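You operate a simulated robot arm through the tools that you are given. There is no shell and no other tool. Be economical: measure what you need, move in short steps, check, and stop when the job is done.

Carry out the task below with a simulated robot arm. There is one attempt and no reset: what you move stays moved.

TASK
Put things in order on the desk top. At the end: the purple stamp card stands where the yellow sponge stood; the white blotting roll stands where the beige twine spool stood; the yellow sponge stands on top of the white blotter; the beige twine spool stands where the purple stamp card stood; whatever was shut is shut again. Leave all else as you found it, and nothing knocked over.

It is judged by the outcome, as a careful person would: the job done as asked, and still so three seconds after it is handed in. It fails if anything else is knocked over, pushed out of place, dropped, spilled or broken.

THE ROBOT
A 7-joint arm with a two-finger parallel gripper, fixed in place. Base frame: the origin is at the foot of the arm, x ahead of it, y to its left, z up; the work surface is at about z = -0.001. Lengths are in m, angles in rad, forces in N, time in s.
With the tool pointing down near the work surface it reaches from about 0.22 to 0.58 m from the base axis. Its first joint turns from -1.152 to 1.152 rad. Payload 2.5 kg.
Tool frame: the origin (TCP) lies between the finger pads and is the grasp point; the fingertips stand 0.023 m ahead of it; z points along the fingers, y is the line along which they close. The gripper opens to 0.094 m. The fingers are 0.038 m wide and 0.01 m thick; the gripper's body (0.054 by 0.096 m) begins 0.039 m behind the TCP.
Orientation is that of the tool frame in the base frame, as a unit quaternion [w, x, y, z]. With the fingers straight down and closing along the base's y, the tool's x points along the base's -x, its y along +y and its z along -z.

THE INTERFACE
- The arm moves only by the tool arm_command. Its arguments are lists of equal length, an entry for each row: "fingers": the opening, from 0 (shut) to 1 (fully open); "translation": the shift along the base's x, y, z in m, a list of three; "angular": the turn, a rotation vector about the base's x, y, z in rad, a list of three. In form: {"fingers": [fingers, ...], "translation": [[tx, ty, tz], ...], "angular": [[ax, ay, az], ...]}. A call has 1 to 20 rows; each row shifts and turns the commanded pose from where the row before left it. A row lasts 0.2 s, in which the tool goes at most 0.05 m and 0.15 rad; a call with a longer step from one row to the next is refused whole, and so is a gripper value outside its range. A pose out of reach is approached as far as the arm can. The call stops where the force on the tool passes 40 N (or 10 N more than at its start, if that is more) or the arm is blocked; 0.2 s more then pass. The fingers move at their own pace (about 0.108 m/s each) and stop on an object; they squeeze with about 35 N. The grip force told is the motor's: it shows also when the fingers shut on nothing. Time passes only in rows, and 0.2 s behind the last, so rows that do not move let the fingers close. It gives the time, the measured TCP pose, the force on the tool (base axes), the opening and the grip force at its end, in the units of the frame above (readings bear some noise).
- Cameras (640 x 400 px; columns grow to the right, rows downward): "scene" is fixed at [0.1049, -0.4034, 0.5351]; the picture's right is [0.92, -0.40, 0.00], its down [-0.26, -0.60, -0.75] and it looks along [0.30, 0.69, -0.66] (base axes); focal length 342 px, centre (320, 200). "wrist" rides on the gripper at [-0.039, 0, -0.044] in the tool frame; the picture's right is [0.00, -1.00, 0.00], its down [0.97, 0.00, -0.24] and it looks along [0.24, 0.00, 0.97] (tool axes); focal length 218 px, centre (320, 200).
- get_image(camera): a new picture of that camera. No time passes.
- pixel_to_xyz(camera, pixels): for up to 12 pixels [column, row] of the newest picture of that camera ("zoom" is the newest enlarged one), the place [x, y, z] in the base frame of the surface seen there, good to about 0.002 m. No time passes.
- enlarge(camera, box): a new picture of the part [left, top, right, bottom] of that camera's present view, enlarged. No time passes.
- sign_off(): hands the job in; it is judged then, once.

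Work in short steps. Measure before you move; look again where a grasp or a placing could have gone wrong, and mend it. You have 80 turns and 46 pictures in all, those below and enlarged ones among them. Open the gripper and draw the arm clear of the work before you hand the job in, unless the task says otherwise; then end with one line.

The tools are called after ">>>" as a command line: name --argument value ..., lists and objects as JSON in quotes. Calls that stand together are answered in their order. arm_command: Moves the arm, as the interface text tells. Its arguments: {"type":"object","properties":{"fingers":{"type":"array","items":{"type":"number"}},"translation":{"type":"array","items":{"type":"array","items":{"type":"number"}}},"angular":{"type":"array","items":{"type":"array","items":{"type":"number"}}}},"required":["fingers","translation","angular"]} The other tools are called the same way: get_image (camera) takes a picture; pixel_to_xyz (camera, pixels) gives the place of the surface under pixels of a picture; enlarge (camera, box) takes an enlarged picture of a part of a camera's view; sign_off () hands the job in.

At the start:

```text
clock: 0.0
tcp_pos: [0.3863, 0.1273, 0.2374]
ee_rot: [0.001, 0.001, 1.0, 0.001]
contact_force: [-0.3, 0.0, -0.4]
finger_gap: 0.0943
grip_force: 0.0
```

scene: 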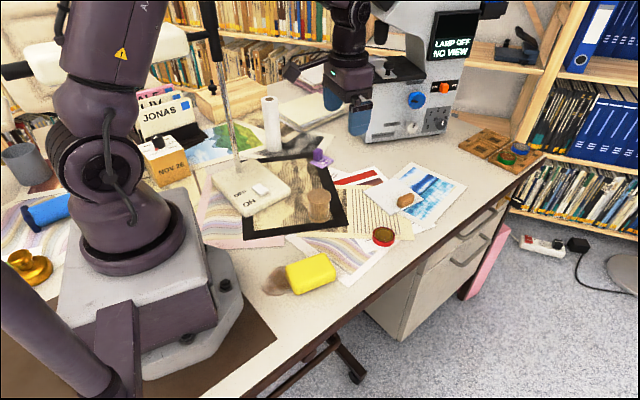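
wrist: 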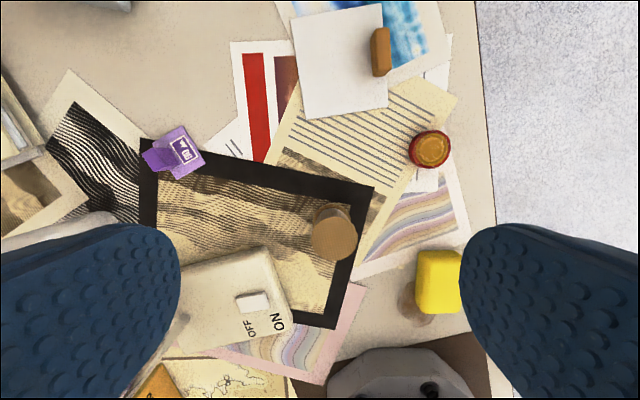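

The pictures show a purple item near scene (318,158), a white roll (270,125), a beige spool (318,205), a sponge (310,272) and a white square (390,195). I enlarge to make sure of each one.

>>> enlarge --camera "scene" --box '[230, 80, 430, 205]'

>>> enlarge --camera "scene" --box '[230, 150, 470, 300]'

>>> enlarge --camera "scene" --box '[0, 80, 240, 230]'

>>> pixel_to_xyz --camera "wrist" --pixels '[[185, 150], [155, 158], [334, 225], [334, 250], [430, 148], [440, 270], [420, 300], [320, 30], [380, 52], [300, 110], [380, 10], [387, 105]]'

```text
3.20 times, centred on (330, 142) of scene
```

zoom: 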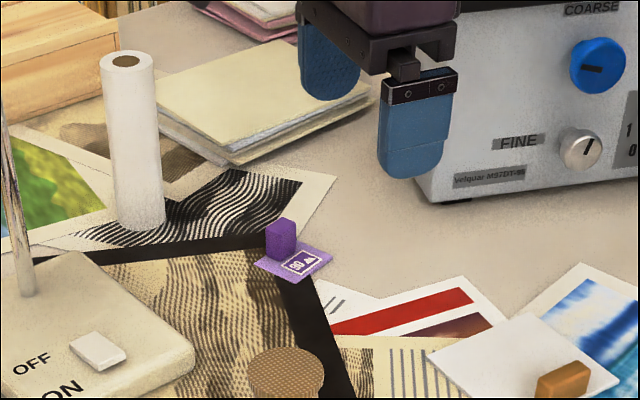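

```text
2.67 times, centred on (350, 225) of scene
```

zoom: 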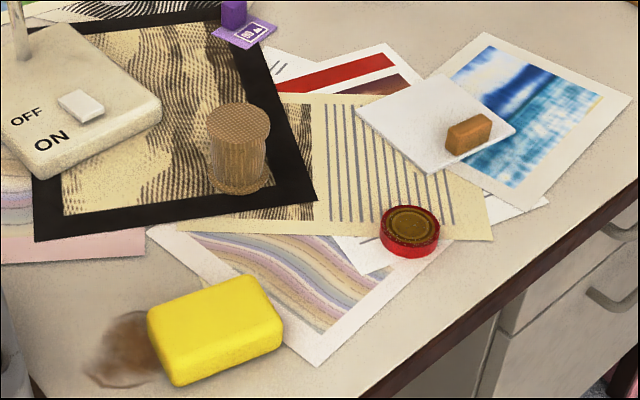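

```text
2.67 times, centred on (120, 155) of scene
```

zoom: 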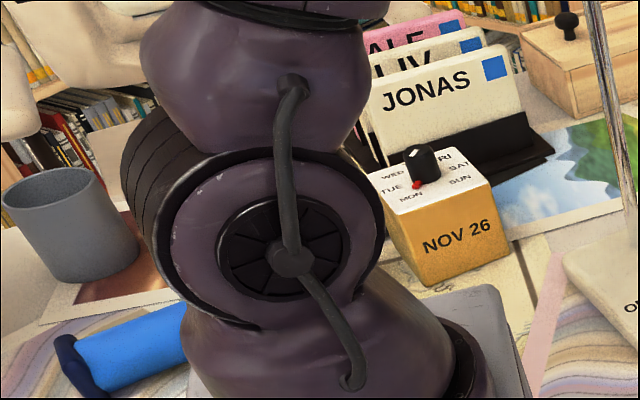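

```text
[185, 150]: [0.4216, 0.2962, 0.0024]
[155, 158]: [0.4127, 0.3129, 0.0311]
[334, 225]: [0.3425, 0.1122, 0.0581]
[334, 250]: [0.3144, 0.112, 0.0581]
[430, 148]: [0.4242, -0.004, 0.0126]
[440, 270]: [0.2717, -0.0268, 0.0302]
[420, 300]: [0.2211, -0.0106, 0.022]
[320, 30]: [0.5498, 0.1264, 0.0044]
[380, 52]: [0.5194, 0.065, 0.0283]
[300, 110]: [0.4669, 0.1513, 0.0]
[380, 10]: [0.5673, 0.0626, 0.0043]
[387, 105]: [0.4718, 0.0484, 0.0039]
```

Sponge, card, spool, roll and blotter (with a brown block on it) are identified. Now I measure their extents and the lamp rod and microscope as obstacles.

>>> get_image --camera "scene"

>>> pixel_to_xyz --camera "scene" --pixels '[[270, 98], [270, 125], [273, 150], [238, 158], [228, 110], [217, 60], [317, 152], [328, 162], [316, 160], [370, 130], [320, 110], [290, 110]]'

>>> pixel_to_xyz --camera "wrist" --pixels '[[420, 254], [458, 254], [420, 308], [455, 308], [437, 280], [375, 30], [388, 30], [388, 74], [375, 74], [290, 22], [308, 118], [335, 208]]'

>>> pixel_to_xyz --camera "scene" --pixels '[[287, 266], [324, 254], [335, 270], [334, 281], [298, 293], [297, 284], [319, 193], [309, 198], [330, 198], [318, 216], [365, 191], [410, 187]]'

```text
40 pictures are left
```

scene: 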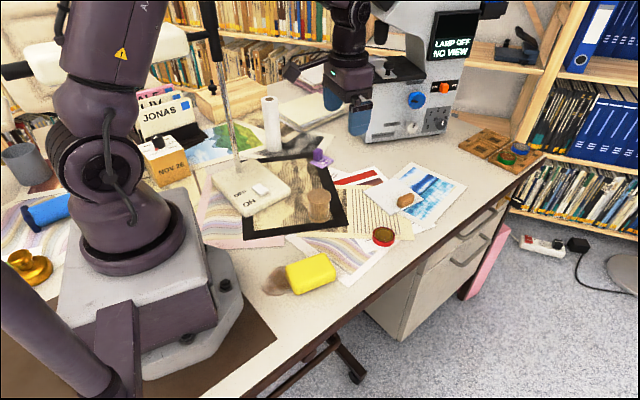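

```text
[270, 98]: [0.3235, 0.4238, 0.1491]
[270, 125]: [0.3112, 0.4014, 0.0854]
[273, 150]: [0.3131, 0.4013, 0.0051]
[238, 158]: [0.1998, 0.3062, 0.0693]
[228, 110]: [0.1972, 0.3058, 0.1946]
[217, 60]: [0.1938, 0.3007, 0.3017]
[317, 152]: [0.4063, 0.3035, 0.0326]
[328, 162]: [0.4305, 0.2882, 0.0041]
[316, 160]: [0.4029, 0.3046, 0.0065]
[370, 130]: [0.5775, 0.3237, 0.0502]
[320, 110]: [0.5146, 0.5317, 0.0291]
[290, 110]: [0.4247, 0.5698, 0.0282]
```

```text
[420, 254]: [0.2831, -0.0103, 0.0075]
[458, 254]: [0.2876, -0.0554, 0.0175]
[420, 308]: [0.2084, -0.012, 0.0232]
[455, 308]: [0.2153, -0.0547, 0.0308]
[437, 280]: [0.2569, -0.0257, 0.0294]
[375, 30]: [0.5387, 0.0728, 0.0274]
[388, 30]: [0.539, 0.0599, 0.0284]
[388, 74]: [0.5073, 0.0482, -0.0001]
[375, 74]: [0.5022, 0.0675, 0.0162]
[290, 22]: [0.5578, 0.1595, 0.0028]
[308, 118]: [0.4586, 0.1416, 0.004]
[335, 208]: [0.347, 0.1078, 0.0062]
```

```text
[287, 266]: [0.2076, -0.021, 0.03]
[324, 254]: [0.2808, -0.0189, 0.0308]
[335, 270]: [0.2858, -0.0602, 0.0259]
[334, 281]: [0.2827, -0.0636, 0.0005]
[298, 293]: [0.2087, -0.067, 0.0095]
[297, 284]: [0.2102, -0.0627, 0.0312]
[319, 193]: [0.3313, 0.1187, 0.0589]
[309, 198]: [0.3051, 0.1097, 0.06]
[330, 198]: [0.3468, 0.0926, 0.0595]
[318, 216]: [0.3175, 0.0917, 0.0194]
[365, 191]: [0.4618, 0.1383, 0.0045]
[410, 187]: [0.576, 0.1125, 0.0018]
```

Let me enlarge the blotter in the wrist view to fix its corners and the brown block's outline.

>>> enlarge --camera "wrist" --box '[260, 0, 460, 125]'

```text
3.20 times, centred on (360, 62) of wrist
```

zoom: 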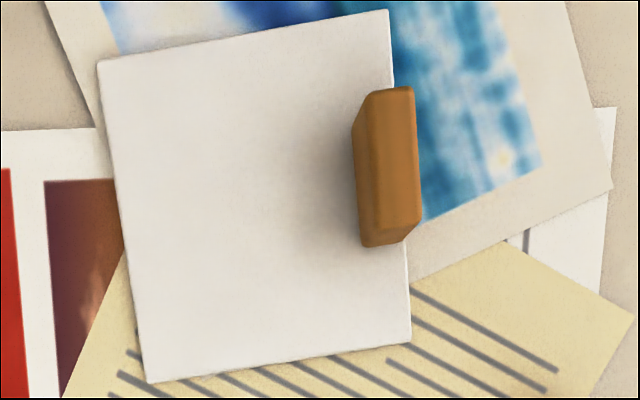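

>>> pixel_to_xyz --camera "zoom" --pixels '[[102, 68], [383, 16], [405, 338], [152, 378], [352, 140], [368, 94], [362, 242], [375, 92], [410, 92], [414, 215], [378, 222], [340, 180]]'

```text
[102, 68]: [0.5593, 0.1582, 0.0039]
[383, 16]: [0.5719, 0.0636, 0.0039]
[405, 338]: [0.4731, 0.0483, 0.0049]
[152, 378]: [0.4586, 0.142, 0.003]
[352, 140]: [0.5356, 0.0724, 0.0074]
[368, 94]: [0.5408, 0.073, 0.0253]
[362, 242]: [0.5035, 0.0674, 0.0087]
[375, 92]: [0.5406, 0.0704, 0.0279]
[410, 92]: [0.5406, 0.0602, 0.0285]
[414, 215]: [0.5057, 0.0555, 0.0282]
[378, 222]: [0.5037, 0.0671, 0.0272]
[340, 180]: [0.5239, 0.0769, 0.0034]
```

The blotter's free strip lies left of the brown block. I also check how high the rod near (0.197,0.306) goes and what the black thing on it is.

>>> enlarge --camera "scene" --box '[130, 0, 330, 125]'

>>> pixel_to_xyz --camera "scene" --pixels '[[220, 75], [216, 50], [213, 35], [208, 15], [204, 3], [222, 60], [207, 8], [200, 34]]'

```text
3.20 times, centred on (230, 62) of scene
```

zoom: 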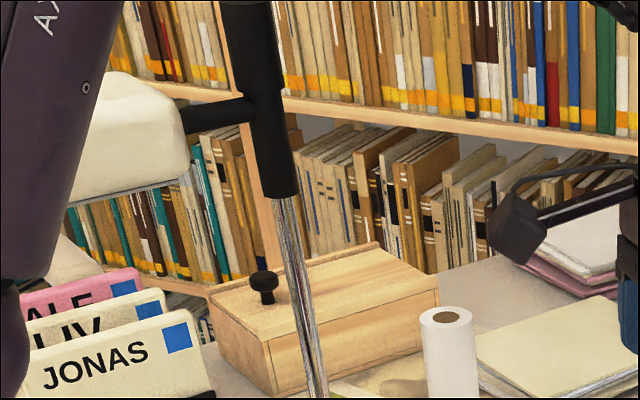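

```text
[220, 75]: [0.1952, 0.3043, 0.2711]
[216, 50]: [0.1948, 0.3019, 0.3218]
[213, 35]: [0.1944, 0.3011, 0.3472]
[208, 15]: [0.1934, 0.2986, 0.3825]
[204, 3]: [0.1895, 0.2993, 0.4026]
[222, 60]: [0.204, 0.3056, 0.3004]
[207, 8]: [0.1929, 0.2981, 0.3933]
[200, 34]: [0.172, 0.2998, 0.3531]
```

The pole is tall, at (0.195,0.303), so I will keep the arm away from it and later reach the roll with a tilted tool. First I go above the sponge, centre about (0.247,-0.039).

>>> arm_command --fingers '[1, 1, 1, 1, 1, 1, 1]' --translation '[[-0.023, -0.028, -0.015], [-0.023, -0.028, -0.015], [-0.023, -0.028, -0.015], [-0.023, -0.028, -0.015], [-0.023, -0.028, -0.015], [-0.024, -0.026, -0.012], [0, 0, 0]]' --angular '[[0, 0, 0], [0, 0, 0], [0, 0, 0], [0, 0, 0], [0, 0, 0], [0, 0, 0], [0, 0, 0]]'

>>> get_image --camera "wrist"

```text
clock: 1.6
tcp_pos: [0.2484, -0.0371, 0.1463]
ee_rot: [0.0, 0.0, 1.0, 0.0]
contact_force: [0.1, -1.5, 0.6]
finger_gap: 0.094
grip_force: 0.1
```

```text
37 pictures are left
```

wrist: 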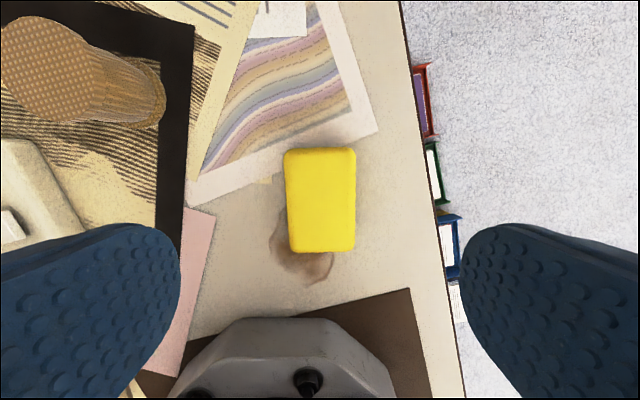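

>>> pixel_to_xyz --camera "wrist" --pixels '[[288, 155], [350, 155], [292, 246], [350, 246], [320, 200], [286, 200], [354, 200], [320, 151], [320, 250], [320, 325], [260, 325]]'

```text
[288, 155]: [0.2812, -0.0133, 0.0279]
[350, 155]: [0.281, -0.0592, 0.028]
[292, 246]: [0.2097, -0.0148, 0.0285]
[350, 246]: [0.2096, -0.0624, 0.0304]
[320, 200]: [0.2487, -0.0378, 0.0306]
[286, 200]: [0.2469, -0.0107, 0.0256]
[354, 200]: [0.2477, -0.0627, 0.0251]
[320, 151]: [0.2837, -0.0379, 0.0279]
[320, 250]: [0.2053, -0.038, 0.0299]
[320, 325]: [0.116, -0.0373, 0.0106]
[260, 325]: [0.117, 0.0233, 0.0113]
```

The sponge's centre is (0.246,-0.0375), almost square to the tool, so I descend to z≈0.029 and close.

>>> arm_command --fingers '[1, 1, 1, 1, 1, 0, 0, 0, 0]' --translation '[[-0.002, -0.0005, -0.04], [0, 0, -0.04], [0, 0, -0.025], [0, 0, -0.012], [0, 0, 0], [0, 0, 0], [0, 0, 0], [0, 0, 0], [0, 0, 0]]' --angular '[[0, 0, 0.03], [0, 0, 0], [0, 0, 0], [0, 0, 0], [0, 0, 0], [0, 0, 0], [0, 0, 0], [0, 0, 0], [0, 0, 0]]'

```text
clock: 3.6
tcp_pos: [0.244, -0.0402, 0.0318]
ee_rot: [0.0, -0.015, 1.0, 0.0]
contact_force: [-0.8, 1.0, -0.6]
finger_gap: 0.054
grip_force: 35.2
```

Gripped at 0.054. I lift, carry it above the blotter and turn by 0.125 rad.

>>> arm_command --fingers '[0, 0, 0, 0, 0, 0, 0, 0, 0, 0, 0, 0, 0]' --translation '[[0, 0, 0.02], [0, 0, 0.04], [0, 0, 0.04], [0.03, 0.018, 0.01], [0.034, 0.02, 0], [0.034, 0.02, 0], [0.034, 0.02, 0], [0.034, 0.02, 0], [0.034, 0.02, 0], [0.034, 0.02, 0], [0.036, 0.017, 0], [0, 0, 0], [0, 0, 0]]' --angular '[[0, 0, 0], [0, 0, 0], [0, 0, 0], [0, 0, 0.025], [0, 0, 0.025], [0, 0, 0.025], [0, 0, 0.025], [0, 0, 0.025], [0, 0, 0], [0, 0, 0], [0, 0, 0], [0, 0, 0], [0, 0, 0]]'

>>> get_image --camera "wrist"

```text
clock: 6.4
tcp_pos: [0.5138, 0.1156, 0.1432]
ee_rot: [0.0, -0.077, 0.997, 0.0]
contact_force: [0.6, 0.4, 0.5]
finger_gap: 0.0537
grip_force: 34.7
```

```text
36 pictures are left
```

wrist: 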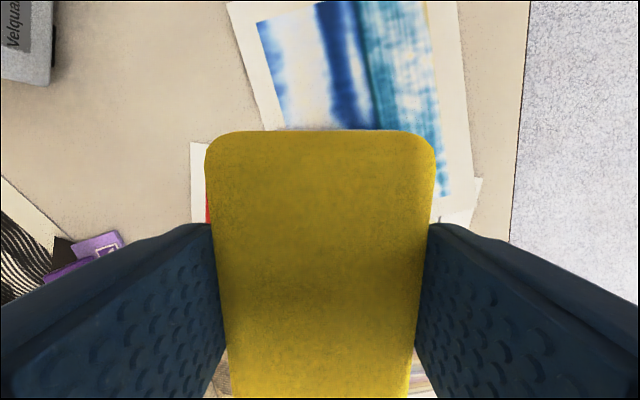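

The sponge is held at the right heading. I lower it to just above the blotter and check from the scene camera.

>>> arm_command --fingers '[0, 0, 0, 0, 0]' --translation '[[0, 0, -0.04], [0, 0, -0.035], [0, 0, -0.02], [0, 0, -0.008], [0, 0, 0]]' --angular '[[0, 0, 0], [0, 0, 0], [0, 0, 0], [0, 0, 0], [0, 0, 0]]'

>>> enlarge --camera "scene" --box '[300, 100, 500, 225]'

```text
clock: 7.6
tcp_pos: [0.5151, 0.1152, 0.0394]
ee_rot: [0.0, -0.077, 0.997, 0.0]
contact_force: [-0.2, 0.4, -0.5]
finger_gap: 0.0534
grip_force: 34.8
```

```text
3.20 times, centred on (400, 162) of scene
```

zoom: 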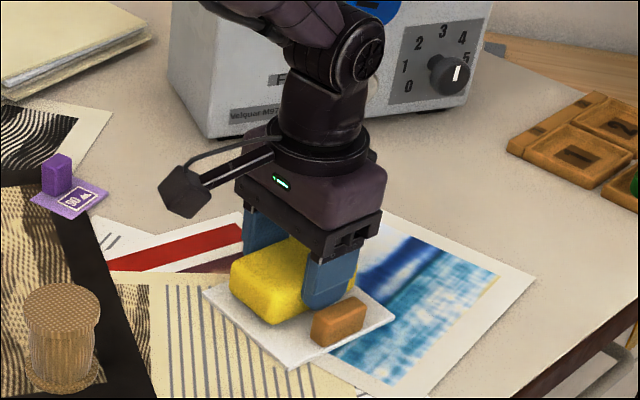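

Clear of the block. I lower the last 2.5 mm, open only a little, then rise straight up.

>>> arm_command --fingers '[0, 0, 0.66, 0.66, 0.66, 0.66, 0.66, 0.66, 0.66, 0.66]' --translation '[[0, 0, -0.0025], [0, 0, 0], [0, 0, 0], [0, 0, 0], [0, 0, 0.01], [0, 0, 0.03], [0, 0, 0.04], [0, 0, 0.04], [-0.03, 0, 0.02], [0, 0, 0]]' --angular '[[0, 0, 0], [0, 0, 0], [0, 0, 0], [0, 0, 0], [0, 0, 0], [0, 0, 0], [0, 0, 0], [0, 0, 0], [0, 0, 0], [0, 0, 0]]'

>>> enlarge --camera "scene" --box '[300, 100, 500, 225]'

```text
clock: 9.8
tcp_pos: [0.4847, 0.1141, 0.177]
ee_rot: [0.0, -0.079, 0.997, 0.0]
contact_force: [0.4, 1.2, 0.7]
finger_gap: 0.062
grip_force: 0.0
```

```text
3.20 times, centred on (400, 162) of scene
```

zoom: 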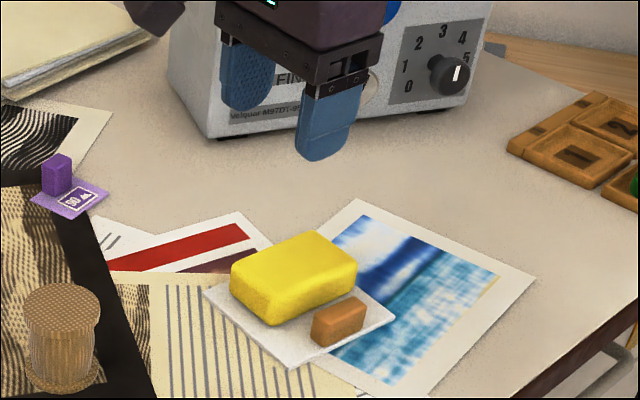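

The sponge sits on the blotter beside the untouched block. Next I go above the purple card for a look.

>>> arm_command --fingers '[0.66, 0.66, 0.66, 0.66, 0.66, 0.66]' --translation '[[-0.017, 0.033, 0], [-0.017, 0.033, 0], [-0.017, 0.033, 0], [-0.017, 0.033, 0], [-0.017, 0.033, 0], [0, 0, 0]]' --angular '[[0, 0, -0.031], [0, 0, -0.031], [0, 0, -0.031], [0, 0, -0.031], [0, 0, -0.031], [0, 0, 0]]'

>>> get_image --camera "wrist"

```text
clock: 11.2
tcp_pos: [0.4007, 0.283, 0.1751]
ee_rot: [0.0, 0.0, 1.0, -0.001]
contact_force: [-0.1, 0.2, 0.3]
finger_gap: 0.0619
grip_force: 0.1
```

```text
33 pictures are left
```

wrist: 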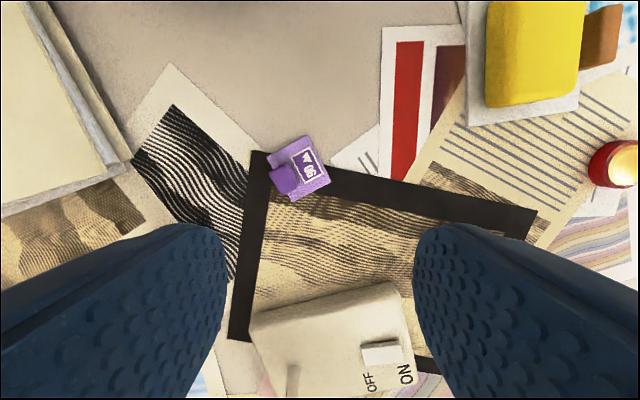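

>>> enlarge --camera "wrist" --box '[250, 125, 346, 185]'

>>> enlarge --camera "wrist" --box '[234, 120, 362, 200]'

```text
6.67 times, centred on (298, 155) of wrist
```

zoom: 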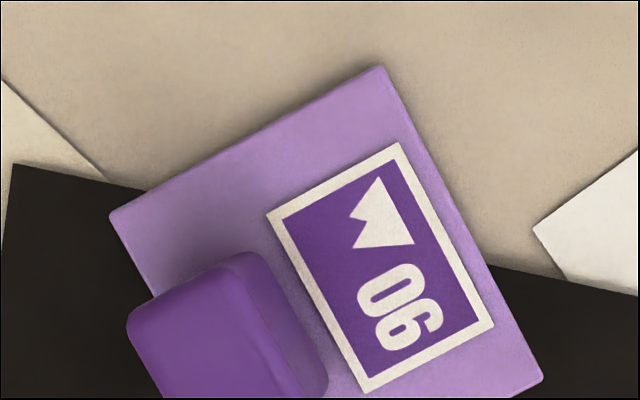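

```text
5.00 times, centred on (298, 160) of wrist
```

zoom: 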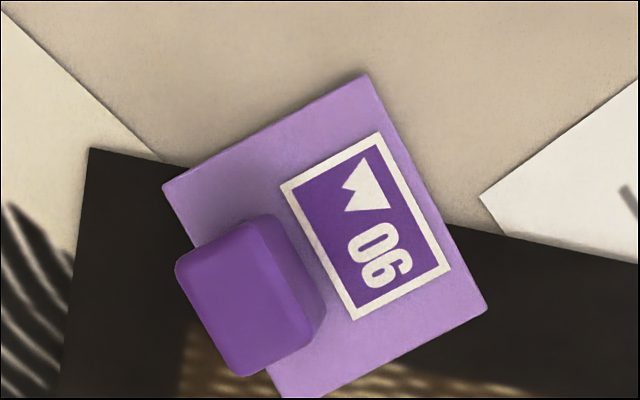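

>>> pixel_to_xyz --camera "zoom" --pixels '[[168, 188], [364, 80], [480, 308], [284, 394], [184, 266], [240, 228], [298, 345], [240, 370], [222, 305], [325, 305], [300, 240], [215, 260]]'

```text
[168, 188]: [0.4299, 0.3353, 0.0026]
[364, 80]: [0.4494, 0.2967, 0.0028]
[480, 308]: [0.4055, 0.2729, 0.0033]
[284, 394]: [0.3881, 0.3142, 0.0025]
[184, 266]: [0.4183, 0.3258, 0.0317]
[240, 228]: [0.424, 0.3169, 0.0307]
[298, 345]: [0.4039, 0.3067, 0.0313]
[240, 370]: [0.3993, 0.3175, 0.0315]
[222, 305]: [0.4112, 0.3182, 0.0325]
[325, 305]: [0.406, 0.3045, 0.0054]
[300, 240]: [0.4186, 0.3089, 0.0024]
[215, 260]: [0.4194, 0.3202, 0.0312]
```

Card centre (0.418,0.305); its handle is centred at (0.411,0.317), top z 0.032, with its thin direction at yaw 0.47. I turn, descend to z≈0.030 and grip the handle.

>>> arm_command --fingers '[0.6, 0.6, 0.6, 0.6, 0.6, 0.6, 0.6, 0.6, 0.6]' --translation '[[0.0035, 0.011, 0], [0.0035, 0.011, 0], [0.0035, 0.012, 0], [0, 0, 0], [0, 0, -0.04], [0, 0, -0.04], [0, 0, -0.035], [0, 0, -0.015], [0, 0, 0]]' --angular '[[0, 0, 0.12], [0, 0, 0.12], [0, 0, 0.12], [0, 0, 0.11], [0, 0, 0], [0, 0, 0], [0, 0, 0], [0, 0, 0], [0, 0, 0]]'

>>> get_image --camera "wrist"

```text
clock: 13.2
tcp_pos: [0.4129, 0.3132, 0.0462]
ee_rot: [0.0, -0.233, 0.972, 0.0]
contact_force: [-0.1, 0.8, -0.3]
finger_gap: 0.0563
grip_force: 0.0
```

```text
30 pictures are left
```

wrist: 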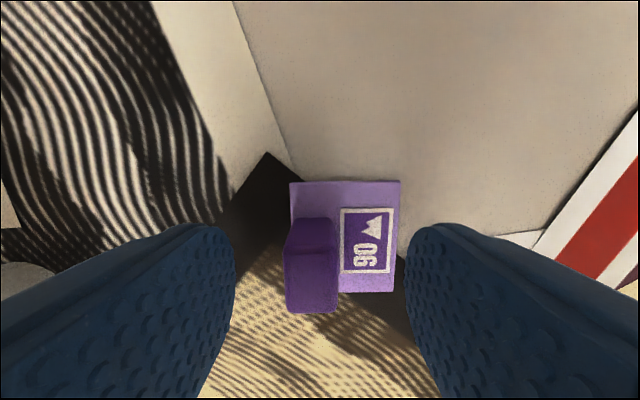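

The handle is slightly left of centre (col 311), matching the 3 mm pose lag. I correct, go down 16 mm and close.

>>> arm_command --fingers '[0.6, 0.6, 0.6, 0, 0, 0, 0]' --translation '[[-0.0015, 0.003, -0.008], [0, 0, -0.0075], [0, 0, 0], [0, 0, 0], [0, 0, 0], [0, 0, 0], [0, 0, 0]]' --angular '[[0, 0, 0], [0, 0, 0], [0, 0, 0], [0, 0, 0], [0, 0, 0], [0, 0, 0], [0, 0, 0]]'

```text
clock: 14.8
tcp_pos: [0.4111, 0.3161, 0.0319]
ee_rot: [0.0, -0.233, 0.973, 0.001]
contact_force: [0.3, 0.0, 0.9]
finger_gap: 0.0162
grip_force: 34.9
```

Handle gripped (0.016). I lift and carry it to the sponge's old place, TCP target (0.239,-0.026).

>>> arm_command --fingers '[0, 0, 0, 0, 0, 0, 0, 0, 0, 0, 0, 0, 0, 0]' --translation '[[0, 0, 0.02], [0, 0, 0.04], [0, 0, 0.04], [-0.0172, -0.0342, 0.01], [-0.0172, -0.0342, 0], [-0.0172, -0.0342, 0], [-0.0172, -0.0342, 0], [-0.0172, -0.0342, 0], [-0.0172, -0.0342, 0], [-0.0172, -0.0342, 0], [-0.0172, -0.0342, 0], [-0.0172, -0.0342, 0], [-0.0172, -0.0342, 0], [0, 0, 0]]' --angular '[[0, 0, 0], [0, 0, 0], [0, 0, 0], [0, 0, 0], [0, 0, 0], [0, 0, 0], [0, 0, 0], [0, 0, 0], [0, 0, 0], [0, 0, 0], [0, 0, 0], [0, 0, 0], [0, 0, 0], [0, 0, 0]]'

>>> get_image --camera "scene"

```text
clock: 17.8
tcp_pos: [0.234, -0.0252, 0.145]
ee_rot: [0.0, -0.234, 0.972, 0.0]
contact_force: [-0.9, -0.3, 0.0]
finger_gap: 0.0158
grip_force: 35.3
```

```text
29 pictures are left
```

scene: 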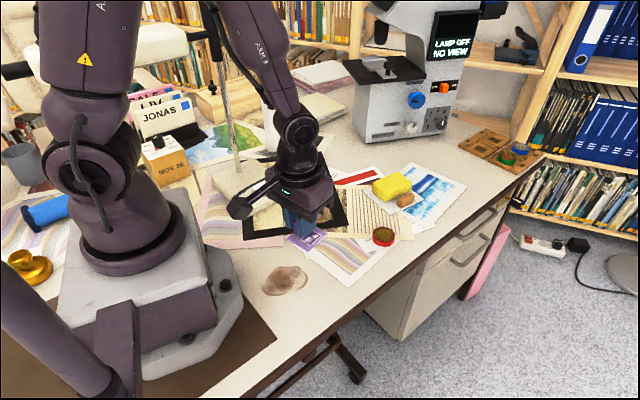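

Held level above the old sponge spot. I lower to z≈0.0325, correcting x by 5 mm.

>>> arm_command --fingers '[0, 0, 0, 0, 0, 0]' --translation '[[0.005, -0.001, -0.04], [0, 0, -0.035], [0, 0, -0.025], [0, 0, -0.01], [0, 0, 0], [0, 0, 0]]' --angular '[[0, 0, 0], [0, 0, 0], [0, 0, 0], [0, 0, 0], [0, 0, 0], [0, 0, 0]]'

```text
clock: 19.2
tcp_pos: [0.2412, -0.0248, 0.0328]
ee_rot: [0.0, -0.232, 0.973, 0.0]
contact_force: [0.9, -0.3, 0.3]
finger_gap: 0.0158
grip_force: 34.5
```

Almost touching. I lower 1 mm, open and rise.

>>> arm_command --fingers '[0, 0, 0.45, 0.45, 0.45, 0.45, 0.45, 0.45, 0.7]' --translation '[[0, 0, -0.001], [0, 0, 0], [0, 0, 0], [0, 0, 0], [0, 0, 0.02], [0, 0, 0.04], [0, 0, 0.045], [0, 0, 0.045], [0, 0, 0]]' --angular '[[0, 0, 0], [0, 0, 0], [0, 0, 0], [0, 0, 0], [0, 0, 0], [0, 0, 0], [0, 0, 0], [0, 0, 0], [0, 0, 0]]'

>>> get_image --camera "wrist"

```text
clock: 21.2
tcp_pos: [0.2437, -0.0257, 0.1824]
ee_rot: [0.0, -0.233, 0.973, 0.001]
contact_force: [-0.6, -0.4, -1.1]
finger_gap: 0.0659
grip_force: 0.1
```

```text
28 pictures are left
```

wrist: 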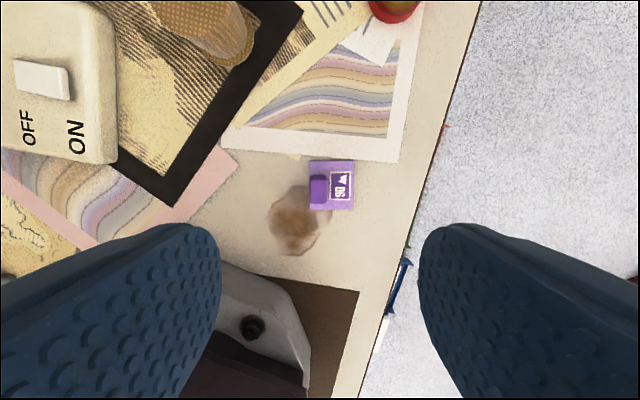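

Card is standing. I check its placed position, then move above the spool with yaw turned back.

>>> pixel_to_xyz --camera "wrist" --pixels '[[311, 162], [353, 162], [353, 208], [330, 208], [335, 185]]'

>>> arm_command --fingers '[0.9, 0.9, 0.9, 0.9, 0.9, 0.9]' --translation '[[0.017, 0.027, 0], [0.017, 0.027, 0], [0.017, 0.027, 0], [0.017, 0.027, 0], [0.017, 0.027, 0], [0, 0, 0]]' --angular '[[0, 0, -0.094], [0, 0, -0.094], [0, 0, -0.094], [0, 0, -0.094], [0, 0, -0.094], [0, 0, 0]]'

>>> get_image --camera "wrist"

```text
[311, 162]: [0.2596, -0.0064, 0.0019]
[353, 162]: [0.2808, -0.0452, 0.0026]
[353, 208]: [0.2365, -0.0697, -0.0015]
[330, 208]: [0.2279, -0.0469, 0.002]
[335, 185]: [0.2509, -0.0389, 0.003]
```

```text
clock: 22.6
tcp_pos: [0.3295, 0.1092, 0.1787]
ee_rot: [0.001, 0.0, 1.0, 0.0]
contact_force: [0.3, 0.0, -0.3]
finger_gap: 0.0845
grip_force: 0.0
```

```text
27 pictures are left
```

wrist: 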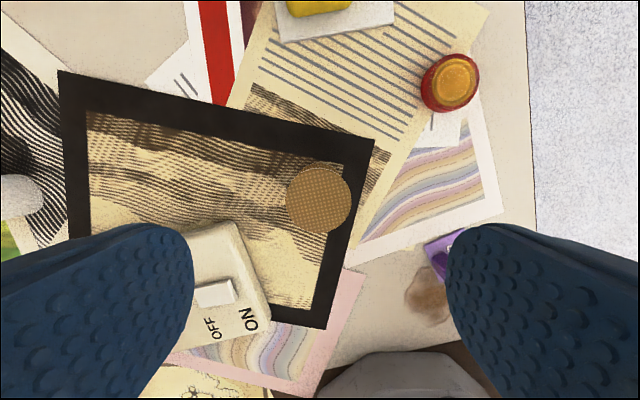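

The card's centre is about (0.248,-0.038), as wanted. Now I measure the spool's top disc at wrist (320,200).

>>> pixel_to_xyz --camera "wrist" --pixels '[[320, 200], [290, 200], [347, 200], [319, 171], [319, 230], [320, 160], [185, 290], [260, 290], [240, 235]]'

>>> pixel_to_xyz --camera "scene" --pixels '[[270, 190]]'

```text
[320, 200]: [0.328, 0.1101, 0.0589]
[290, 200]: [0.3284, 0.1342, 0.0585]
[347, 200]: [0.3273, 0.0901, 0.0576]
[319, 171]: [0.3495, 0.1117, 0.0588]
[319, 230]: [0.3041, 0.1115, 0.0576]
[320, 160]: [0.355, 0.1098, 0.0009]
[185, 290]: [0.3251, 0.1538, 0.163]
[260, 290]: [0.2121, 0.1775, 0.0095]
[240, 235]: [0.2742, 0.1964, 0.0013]
```

```text
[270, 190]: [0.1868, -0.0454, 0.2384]
```

Spool centre (0.328,0.1115), radius 0.024, height 0.059. I descend to z≈0.027 so the pads span both flanges, then close.

>>> arm_command --fingers '[0.85, 0.85, 0.85, 0.85, 0.85, 0.85]' --translation '[[-0.0015, 0.002, -0.04], [0, 0, -0.04], [0, 0, -0.04], [0, 0, -0.02], [0, 0, -0.009], [0, 0, 0]]' --angular '[[0, 0, 0], [0, 0, 0], [0, 0, 0], [0, 0, 0], [0, 0, 0], [0, 0, 0]]'

```text
clock: 24.0
tcp_pos: [0.3265, 0.1121, 0.0313]
ee_rot: [0.0, 0.0, 1.0, 0.0]
contact_force: [1.0, 0.4, -0.8]
finger_gap: 0.0799
grip_force: 0.0
```

>>> arm_command --fingers '[0.85, 0, 0, 0, 0, 0]' --translation '[[0.001, 0, -0.003], [0, 0, 0], [0, 0, 0], [0, 0, 0], [0, 0, 0], [0, 0, 0]]' --angular '[[0, 0, 0], [0, 0, 0], [0, 0, 0], [0, 0, 0], [0, 0, 0], [0, 0, 0]]'

```text
clock: 25.4
tcp_pos: [0.3266, 0.1116, 0.0267]
ee_rot: [0.0, 0.001, 1.0, 0.0]
contact_force: [0.0, -0.4, 1.7]
finger_gap: 0.0505
grip_force: 34.9
```

Held at 0.0505. I lift and carry it to above the card's old place, TCP (0.4166,0.305).

>>> arm_command --fingers '[0, 0, 0, 0, 0, 0, 0, 0, 0, 0]' --translation '[[0, 0, 0.02], [0, 0, 0.04], [0, 0, 0.04], [0.015, 0.0322, 0], [0.015, 0.0322, 0], [0.015, 0.0322, 0], [0.015, 0.0322, 0], [0.015, 0.0322, 0], [0.015, 0.0322, 0], [0, 0, 0]]' --angular '[[0, 0, 0], [0, 0, 0], [0, 0, 0], [0, 0, 0], [0, 0, 0], [0, 0, 0], [0, 0, 0], [0, 0, 0], [0, 0, 0], [0, 0, 0]]'

>>> get_image --camera "scene"

```text
clock: 27.6
tcp_pos: [0.4161, 0.305, 0.13]
ee_rot: [-0.001, 0.0, 1.0, 0.0]
contact_force: [-0.8, 0.0, -0.8]
finger_gap: 0.0506
grip_force: 35.1
```

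```text
26 pictures are left
```

scene: 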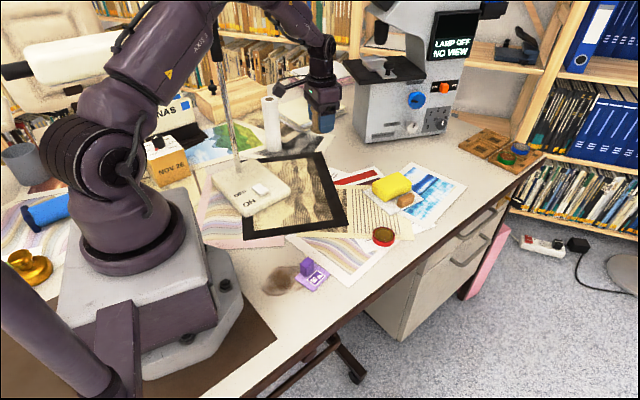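

Hanging upright with the arm clear of the pole. I lower to z≈0.0275.

>>> arm_command --fingers '[0, 0, 0, 0, 0, 0]' --translation '[[0.0005, 0, -0.04], [0, 0, -0.035], [0, 0, -0.018], [0, 0, -0.008], [0, 0, 0], [0, 0, 0]]' --angular '[[0, 0, 0], [0, 0, 0], [0, 0, 0], [0, 0, 0], [0, 0, 0], [0, 0, 0]]'

>>> enlarge --camera "scene" --box '[260, 80, 420, 180]'

```text
clock: 29.0
tcp_pos: [0.4183, 0.3029, 0.0302]
ee_rot: [0.0, 0.0, 1.0, 0.0]
contact_force: [-0.5, -0.1, -0.5]
finger_gap: 0.0506
grip_force: 34.5
```

```text
4.00 times, centred on (340, 130) of scene
```

zoom: 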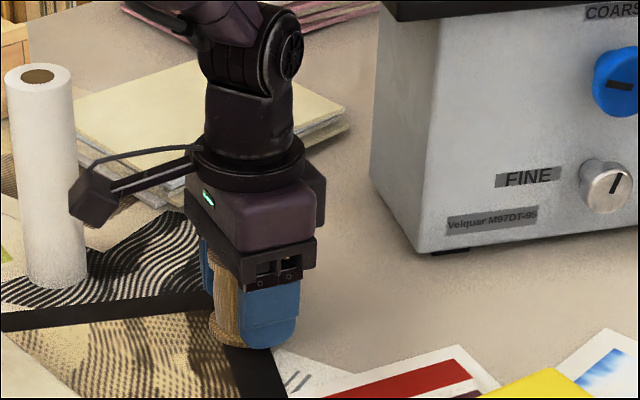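

The hand has a boom with a box to its left (zoom 95,200) that I must account for; I measure it before releasing.

>>> pixel_to_xyz --camera "zoom" --pixels '[[95, 200], [75, 205], [105, 220], [115, 195], [150, 175], [185, 165], [208, 200], [100, 180], [230, 250], [230, 335]]'

```text
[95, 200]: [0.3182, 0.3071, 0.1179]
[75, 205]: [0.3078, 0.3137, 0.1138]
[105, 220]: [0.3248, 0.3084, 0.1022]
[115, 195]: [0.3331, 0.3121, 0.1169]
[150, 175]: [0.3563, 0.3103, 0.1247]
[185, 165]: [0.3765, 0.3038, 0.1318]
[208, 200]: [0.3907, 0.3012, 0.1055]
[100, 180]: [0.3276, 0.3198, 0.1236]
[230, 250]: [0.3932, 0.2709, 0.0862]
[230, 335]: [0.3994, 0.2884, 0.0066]
```

The boom reaches about 0.115 m on the tool's +x side; noted. I lower the last 3 mm with a 2 mm correction, release and rise.

>>> arm_command --fingers '[0, 0, 0, 0.8, 0.8, 0.8, 0.8, 0.8, 0.8, 0.8, 0.8, 0.8]' --translation '[[-0.001, 0.0015, -0.0015], [0, 0, -0.001], [0, 0, 0], [0, 0, 0], [0, 0, 0], [0, 0, 0], [0, 0, 0.02], [0, 0, 0.04], [0, 0, 0.04], [0, 0, 0.04], [0, 0, 0.04], [0, 0, 0]]' --angular '[[0, 0, 0], [0, 0, 0], [0, 0, 0], [0, 0, 0], [0, 0, 0], [0, 0, 0], [0, 0, 0], [0, 0, 0], [0, 0, 0], [0, 0, 0], [0, 0, 0], [0, 0, 0]]'

>>> get_image --camera "wrist"

```text
clock: 31.6
tcp_pos: [0.4145, 0.3017, 0.208]
ee_rot: [0.0, 0.0, 1.0, 0.0]
contact_force: [-0.1, -0.4, -0.2]
finger_gap: 0.0752
grip_force: 0.0
```

```text
24 pictures are left
```

wrist: 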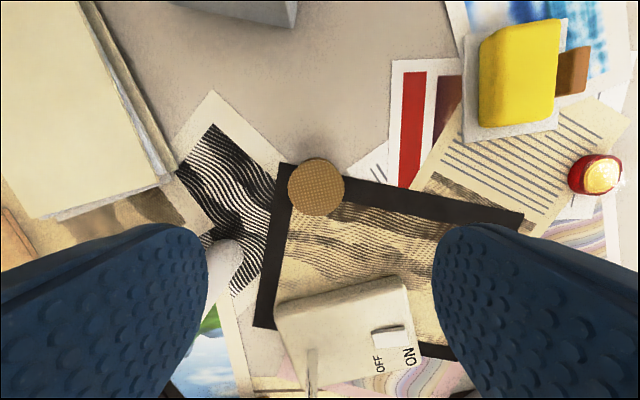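

The spool stands on the card's place. Now I measure the roll from the scene view: top rim, sides and bottom.

>>> enlarge --camera "scene" --box '[230, 80, 358, 160]'

>>> pixel_to_xyz --camera "wrist" --pixels '[[316, 186], [290, 186], [342, 186], [316, 160], [316, 212]]'

```text
5.00 times, centred on (294, 120) of scene
```

zoom: 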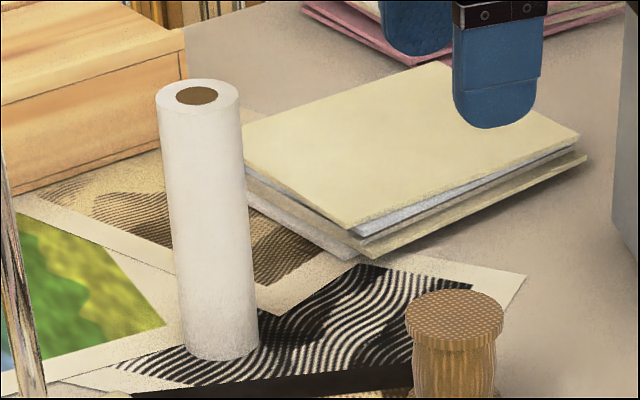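

```text
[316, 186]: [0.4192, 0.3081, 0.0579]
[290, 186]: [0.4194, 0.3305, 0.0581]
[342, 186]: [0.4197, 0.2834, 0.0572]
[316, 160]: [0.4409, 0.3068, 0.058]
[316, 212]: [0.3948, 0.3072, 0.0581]
```

>>> pixel_to_xyz --camera "zoom" --pixels '[[164, 98], [234, 98], [196, 84], [198, 112], [203, 135], [210, 200], [216, 280], [222, 352], [178, 200], [240, 200], [175, 90], [225, 105]]'

```text
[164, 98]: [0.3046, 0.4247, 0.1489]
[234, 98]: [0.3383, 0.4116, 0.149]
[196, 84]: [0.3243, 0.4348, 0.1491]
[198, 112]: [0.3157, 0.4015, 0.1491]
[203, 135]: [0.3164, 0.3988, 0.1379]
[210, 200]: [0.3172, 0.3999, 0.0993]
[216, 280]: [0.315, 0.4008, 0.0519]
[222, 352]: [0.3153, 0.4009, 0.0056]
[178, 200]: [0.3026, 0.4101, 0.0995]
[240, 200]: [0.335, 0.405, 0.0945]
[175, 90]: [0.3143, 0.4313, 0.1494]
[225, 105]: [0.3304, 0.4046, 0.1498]
```

Roll: centre (0.3215,0.418), radius 0.019, height 0.149. I draw back to about (0.37,0.20,0.30) and yaw by 1.75 rad there, ready to tilt.

>>> arm_command --fingers '[0.85, 0.85, 0.85, 0.85, 0.85, 0.85, 0.85, 0.85, 0.85, 0.85, 0.85, 0.85, 0.85, 0.85, 0.85]' --translation '[[-0.01, -0.025, 0.023], [-0.01, -0.025, 0.023], [-0.01, -0.025, 0.023], [-0.015, -0.025, 0.023], [0, 0, 0], [0, 0, 0], [0, 0, 0], [0, 0, 0], [0, 0, 0], [0, 0, 0], [0, 0, 0], [0, 0, 0], [0, 0, 0], [0, 0, 0], [0, 0, 0]]' --angular '[[0, 0, 0], [0, 0, 0.1], [0, 0, 0.15], [0, 0, 0.15], [0, 0, 0.15], [0, 0, 0.15], [0, 0, 0.15], [0, 0, 0.15], [0, 0, 0.15], [0, 0, 0.15], [0, 0, 0.15], [0, 0, 0.15], [0, 0, 0.15], [0, 0, 0], [0, 0, 0]]'

>>> get_image --camera "scene"

```text
clock: 34.8
tcp_pos: [0.3711, 0.2063, 0.2976]
ee_rot: [0.0, 0.768, -0.64, 0.0]
contact_force: [-0.6, 0.7, -0.9]
finger_gap: 0.08
grip_force: 0.1
```

```text
22 pictures are left
```

scene: 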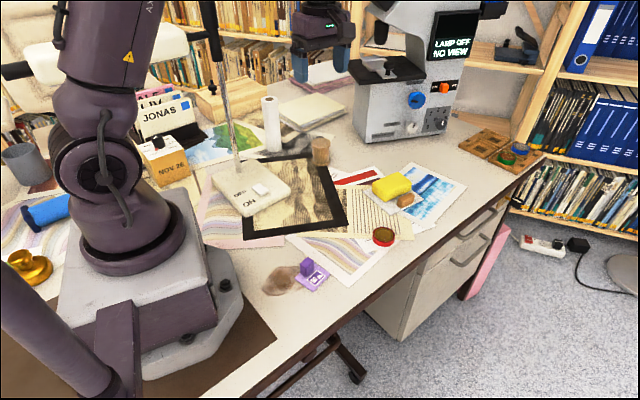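

Yaw reached. Now I tilt by 1.05 rad about (0.984,0.178,0), so the fingers point toward the roll and down.

>>> arm_command --fingers '[0.85, 0.85, 0.85, 0.85, 0.85, 0.85, 0.85, 0.85, 0.85]' --translation '[[0, 0, 0], [0, 0, 0], [0, 0, 0], [0, 0, 0], [0, 0, 0], [0, 0, 0], [0, 0, 0], [0, 0, 0], [0, 0, 0]]' --angular '[[0.1475, 0.0265, 0], [0.1475, 0.0265, 0], [0.1475, 0.0265, 0], [0.1475, 0.0265, 0], [0.1475, 0.0265, 0], [0.1475, 0.0265, 0], [0.1475, 0.0265, 0], [0, 0, 0], [0, 0, 0]]'

>>> get_image --camera "scene"

>>> get_image --camera "wrist"

```text
clock: 36.8
tcp_pos: [0.3716, 0.2059, 0.297]
ee_rot: [-0.322, 0.664, -0.555, -0.385]
contact_force: [-0.7, -0.8, -1.0]
finger_gap: 0.0799
grip_force: 0.0
```

```text
21 pictures are left
```

scene: 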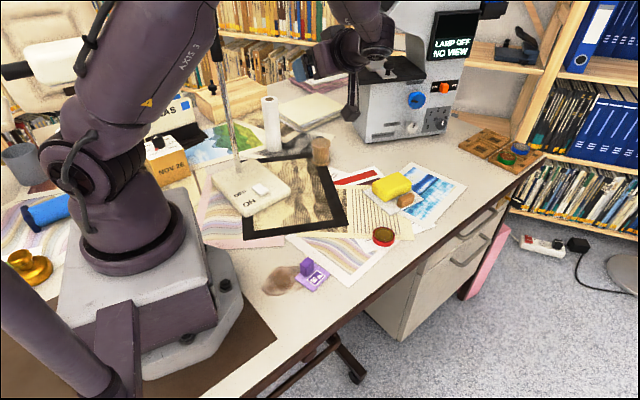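

```text
20 pictures are left
```

wrist: 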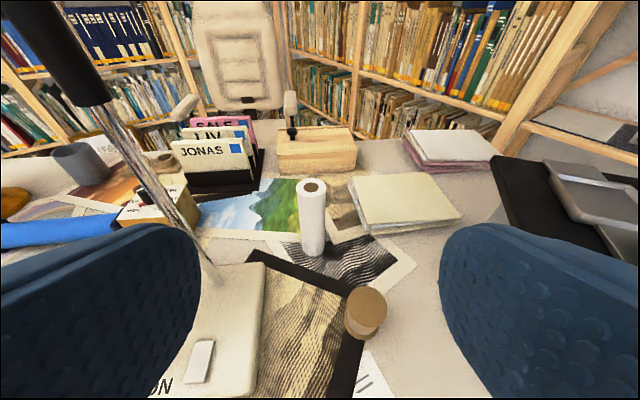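

The pose is as planned and the roll shows straight ahead at wrist (312,215). I move above the roll at z≈0.24.

>>> arm_command --fingers '[0.85, 0.85, 0.85, 0.85, 0.85, 0.85, 0.85, 0.85]' --translation '[[-0.0083, 0.0353, -0.0095], [-0.0083, 0.0353, -0.0095], [-0.0083, 0.0353, -0.0095], [-0.0083, 0.0353, -0.0095], [-0.0083, 0.0353, -0.0095], [-0.0083, 0.0353, -0.0095], [0, 0, 0], [0, 0, 0]]' --angular '[[0, 0, 0], [0, 0, 0], [0, 0, 0], [0, 0, 0], [0, 0, 0], [0, 0, 0], [0, 0, 0], [0, 0, 0]]'

>>> get_image --camera "scene"

>>> get_image --camera "wrist"

```text
clock: 38.6
tcp_pos: [0.32, 0.4188, 0.2392]
ee_rot: [-0.32, 0.665, -0.554, -0.385]
contact_force: [0.1, -0.3, -0.4]
finger_gap: 0.0797
grip_force: 0.1
```

```text
19 pictures are left
```

scene: 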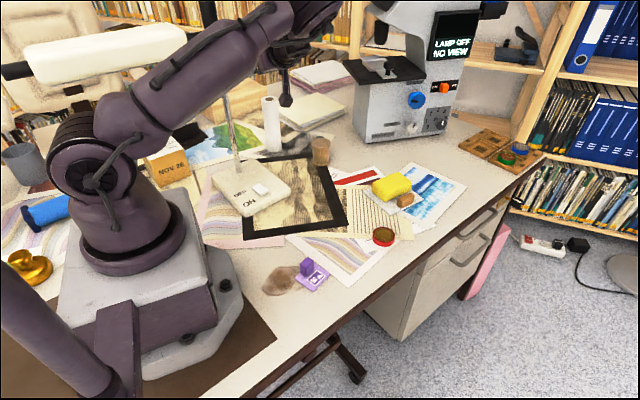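

```text
18 pictures are left
```

wrist: 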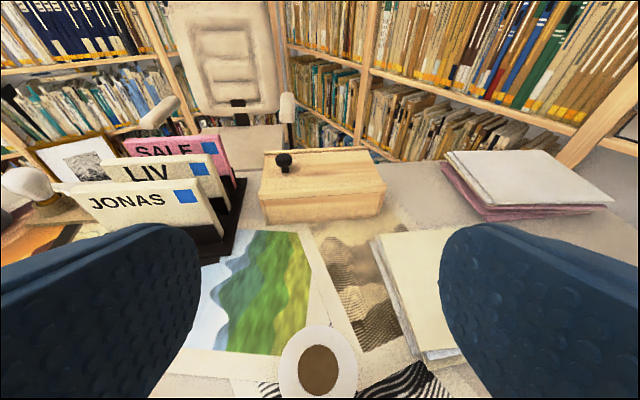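

The roll top is centred between the fingers (wrist col 318). I check how near the forearm is to the pole before going lower.

>>> pixel_to_xyz --camera "scene" --pixels '[[200, 60], [230, 45], [225, 75], [235, 80], [228, 110], [260, 60], [180, 60], [284, 95]]'

>>> pixel_to_xyz --camera "wrist" --pixels '[[290, 360], [345, 360], [318, 395], [318, 335]]'

>>> enlarge --camera "scene" --box '[170, 0, 330, 100]'

```text
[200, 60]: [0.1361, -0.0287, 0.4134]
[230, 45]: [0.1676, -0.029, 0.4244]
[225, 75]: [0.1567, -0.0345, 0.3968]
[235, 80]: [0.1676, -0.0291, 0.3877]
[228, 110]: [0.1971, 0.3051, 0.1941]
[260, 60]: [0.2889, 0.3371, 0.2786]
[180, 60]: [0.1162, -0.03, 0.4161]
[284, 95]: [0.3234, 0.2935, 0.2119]
```

```text
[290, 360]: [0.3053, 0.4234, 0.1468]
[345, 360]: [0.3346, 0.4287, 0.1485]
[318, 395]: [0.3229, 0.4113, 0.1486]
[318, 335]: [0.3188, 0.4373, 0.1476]
```

```text
4.00 times, centred on (250, 50) of scene
```

zoom: 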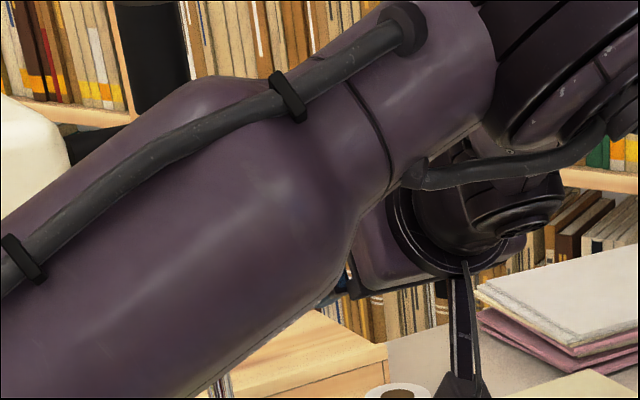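

The forearm is far from the pole (y≈-0.03), and the roll's centre (0.320,0.419) matches the TCP. I descend vertically to z≈0.118.

>>> arm_command --fingers '[0.85, 0.85, 0.85, 0.85, 0.85, 0.85]' --translation '[[0, 0, -0.03], [0, 0, -0.03], [0, 0, -0.03], [0, 0, -0.02], [0, 0, -0.01], [0, 0, 0]]' --angular '[[0, 0, 0], [0, 0, 0], [0, 0, 0], [0, 0, 0], [0, 0, 0], [0, 0, 0]]'

>>> get_image --camera "scene"

>>> get_image --camera "wrist"

```text
clock: 40.0
tcp_pos: [0.3218, 0.4165, 0.1194]
ee_rot: [-0.322, 0.664, -0.555, -0.384]
contact_force: [0.0, -0.4, 0.3]
finger_gap: 0.0796
grip_force: 0.0
```

```text
16 pictures are left
```

scene: 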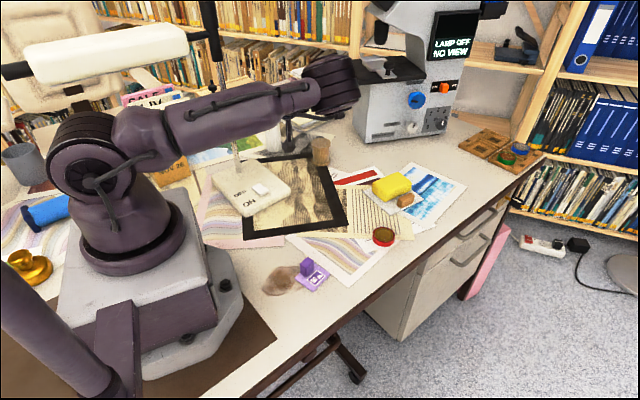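

```text
15 pictures are left
```

wrist: 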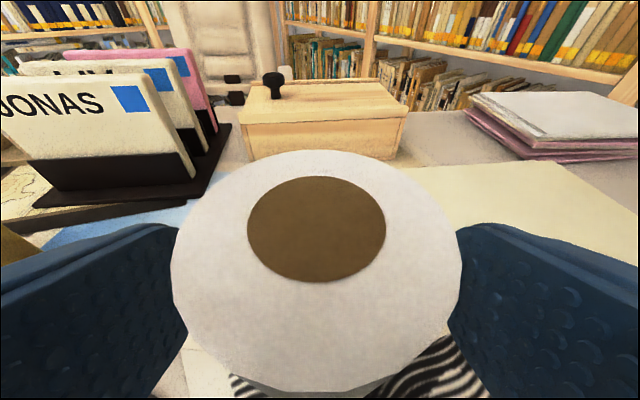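

Fingers straddle the roll evenly. I close.

>>> arm_command --fingers '[0.5, 0.3, 0, 0, 0, 0]' --translation '[[0, 0, 0], [0, 0, 0], [0, 0, 0], [0, 0, 0], [0, 0, 0], [0, 0, 0]]' --angular '[[0, 0, 0], [0, 0, 0], [0, 0, 0], [0, 0, 0], [0, 0, 0], [0, 0, 0]]'

```text
clock: 41.4
tcp_pos: [0.3207, 0.4155, 0.1193]
ee_rot: [-0.321, 0.664, -0.555, -0.385]
contact_force: [0.4, -0.4, 0.0]
finger_gap: 0.0422
grip_force: 35.2
```

Gripped at 0.042. I lift 0.10 and carry it along -y to above the spool's old place.

>>> arm_command --fingers '[0, 0, 0, 0, 0, 0, 0, 0, 0, 0, 0, 0, 0, 0, 0]' --translation '[[0, 0, 0.01], [0, 0, 0.03], [0, 0, 0.035], [0, 0, 0.025], [0.0008, -0.0307, 0], [0.0008, -0.0307, 0], [0.0008, -0.0307, 0], [0.0008, -0.0307, 0], [0.0007, -0.0307, 0], [0.0007, -0.0307, 0], [0.0007, -0.0307, 0], [0.0007, -0.0307, 0], [0.0007, -0.0307, 0], [0.0005, -0.03, 0], [0, 0, 0]]' --angular '[[0, 0, 0], [0, 0, 0], [0, 0, 0], [0, 0, 0], [0, 0, 0], [0, 0, 0], [0, 0, 0], [0, 0, 0], [0, 0, 0], [0, 0, 0], [0, 0, 0], [0, 0, 0], [0, 0, 0], [0, 0, 0], [0, 0, 0]]'

>>> get_image --camera "scene"

```text
clock: 44.6
tcp_pos: [0.3313, 0.1092, 0.2187]
ee_rot: [-0.321, 0.664, -0.556, -0.384]
contact_force: [-0.1, 0.5, -1.4]
finger_gap: 0.0419
grip_force: 34.6
```

```text
14 pictures are left
```

scene: 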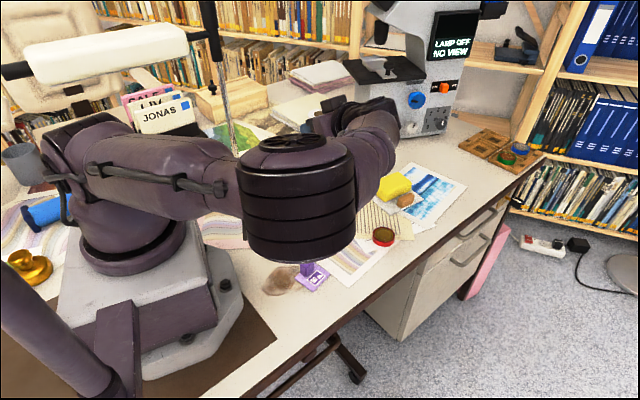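

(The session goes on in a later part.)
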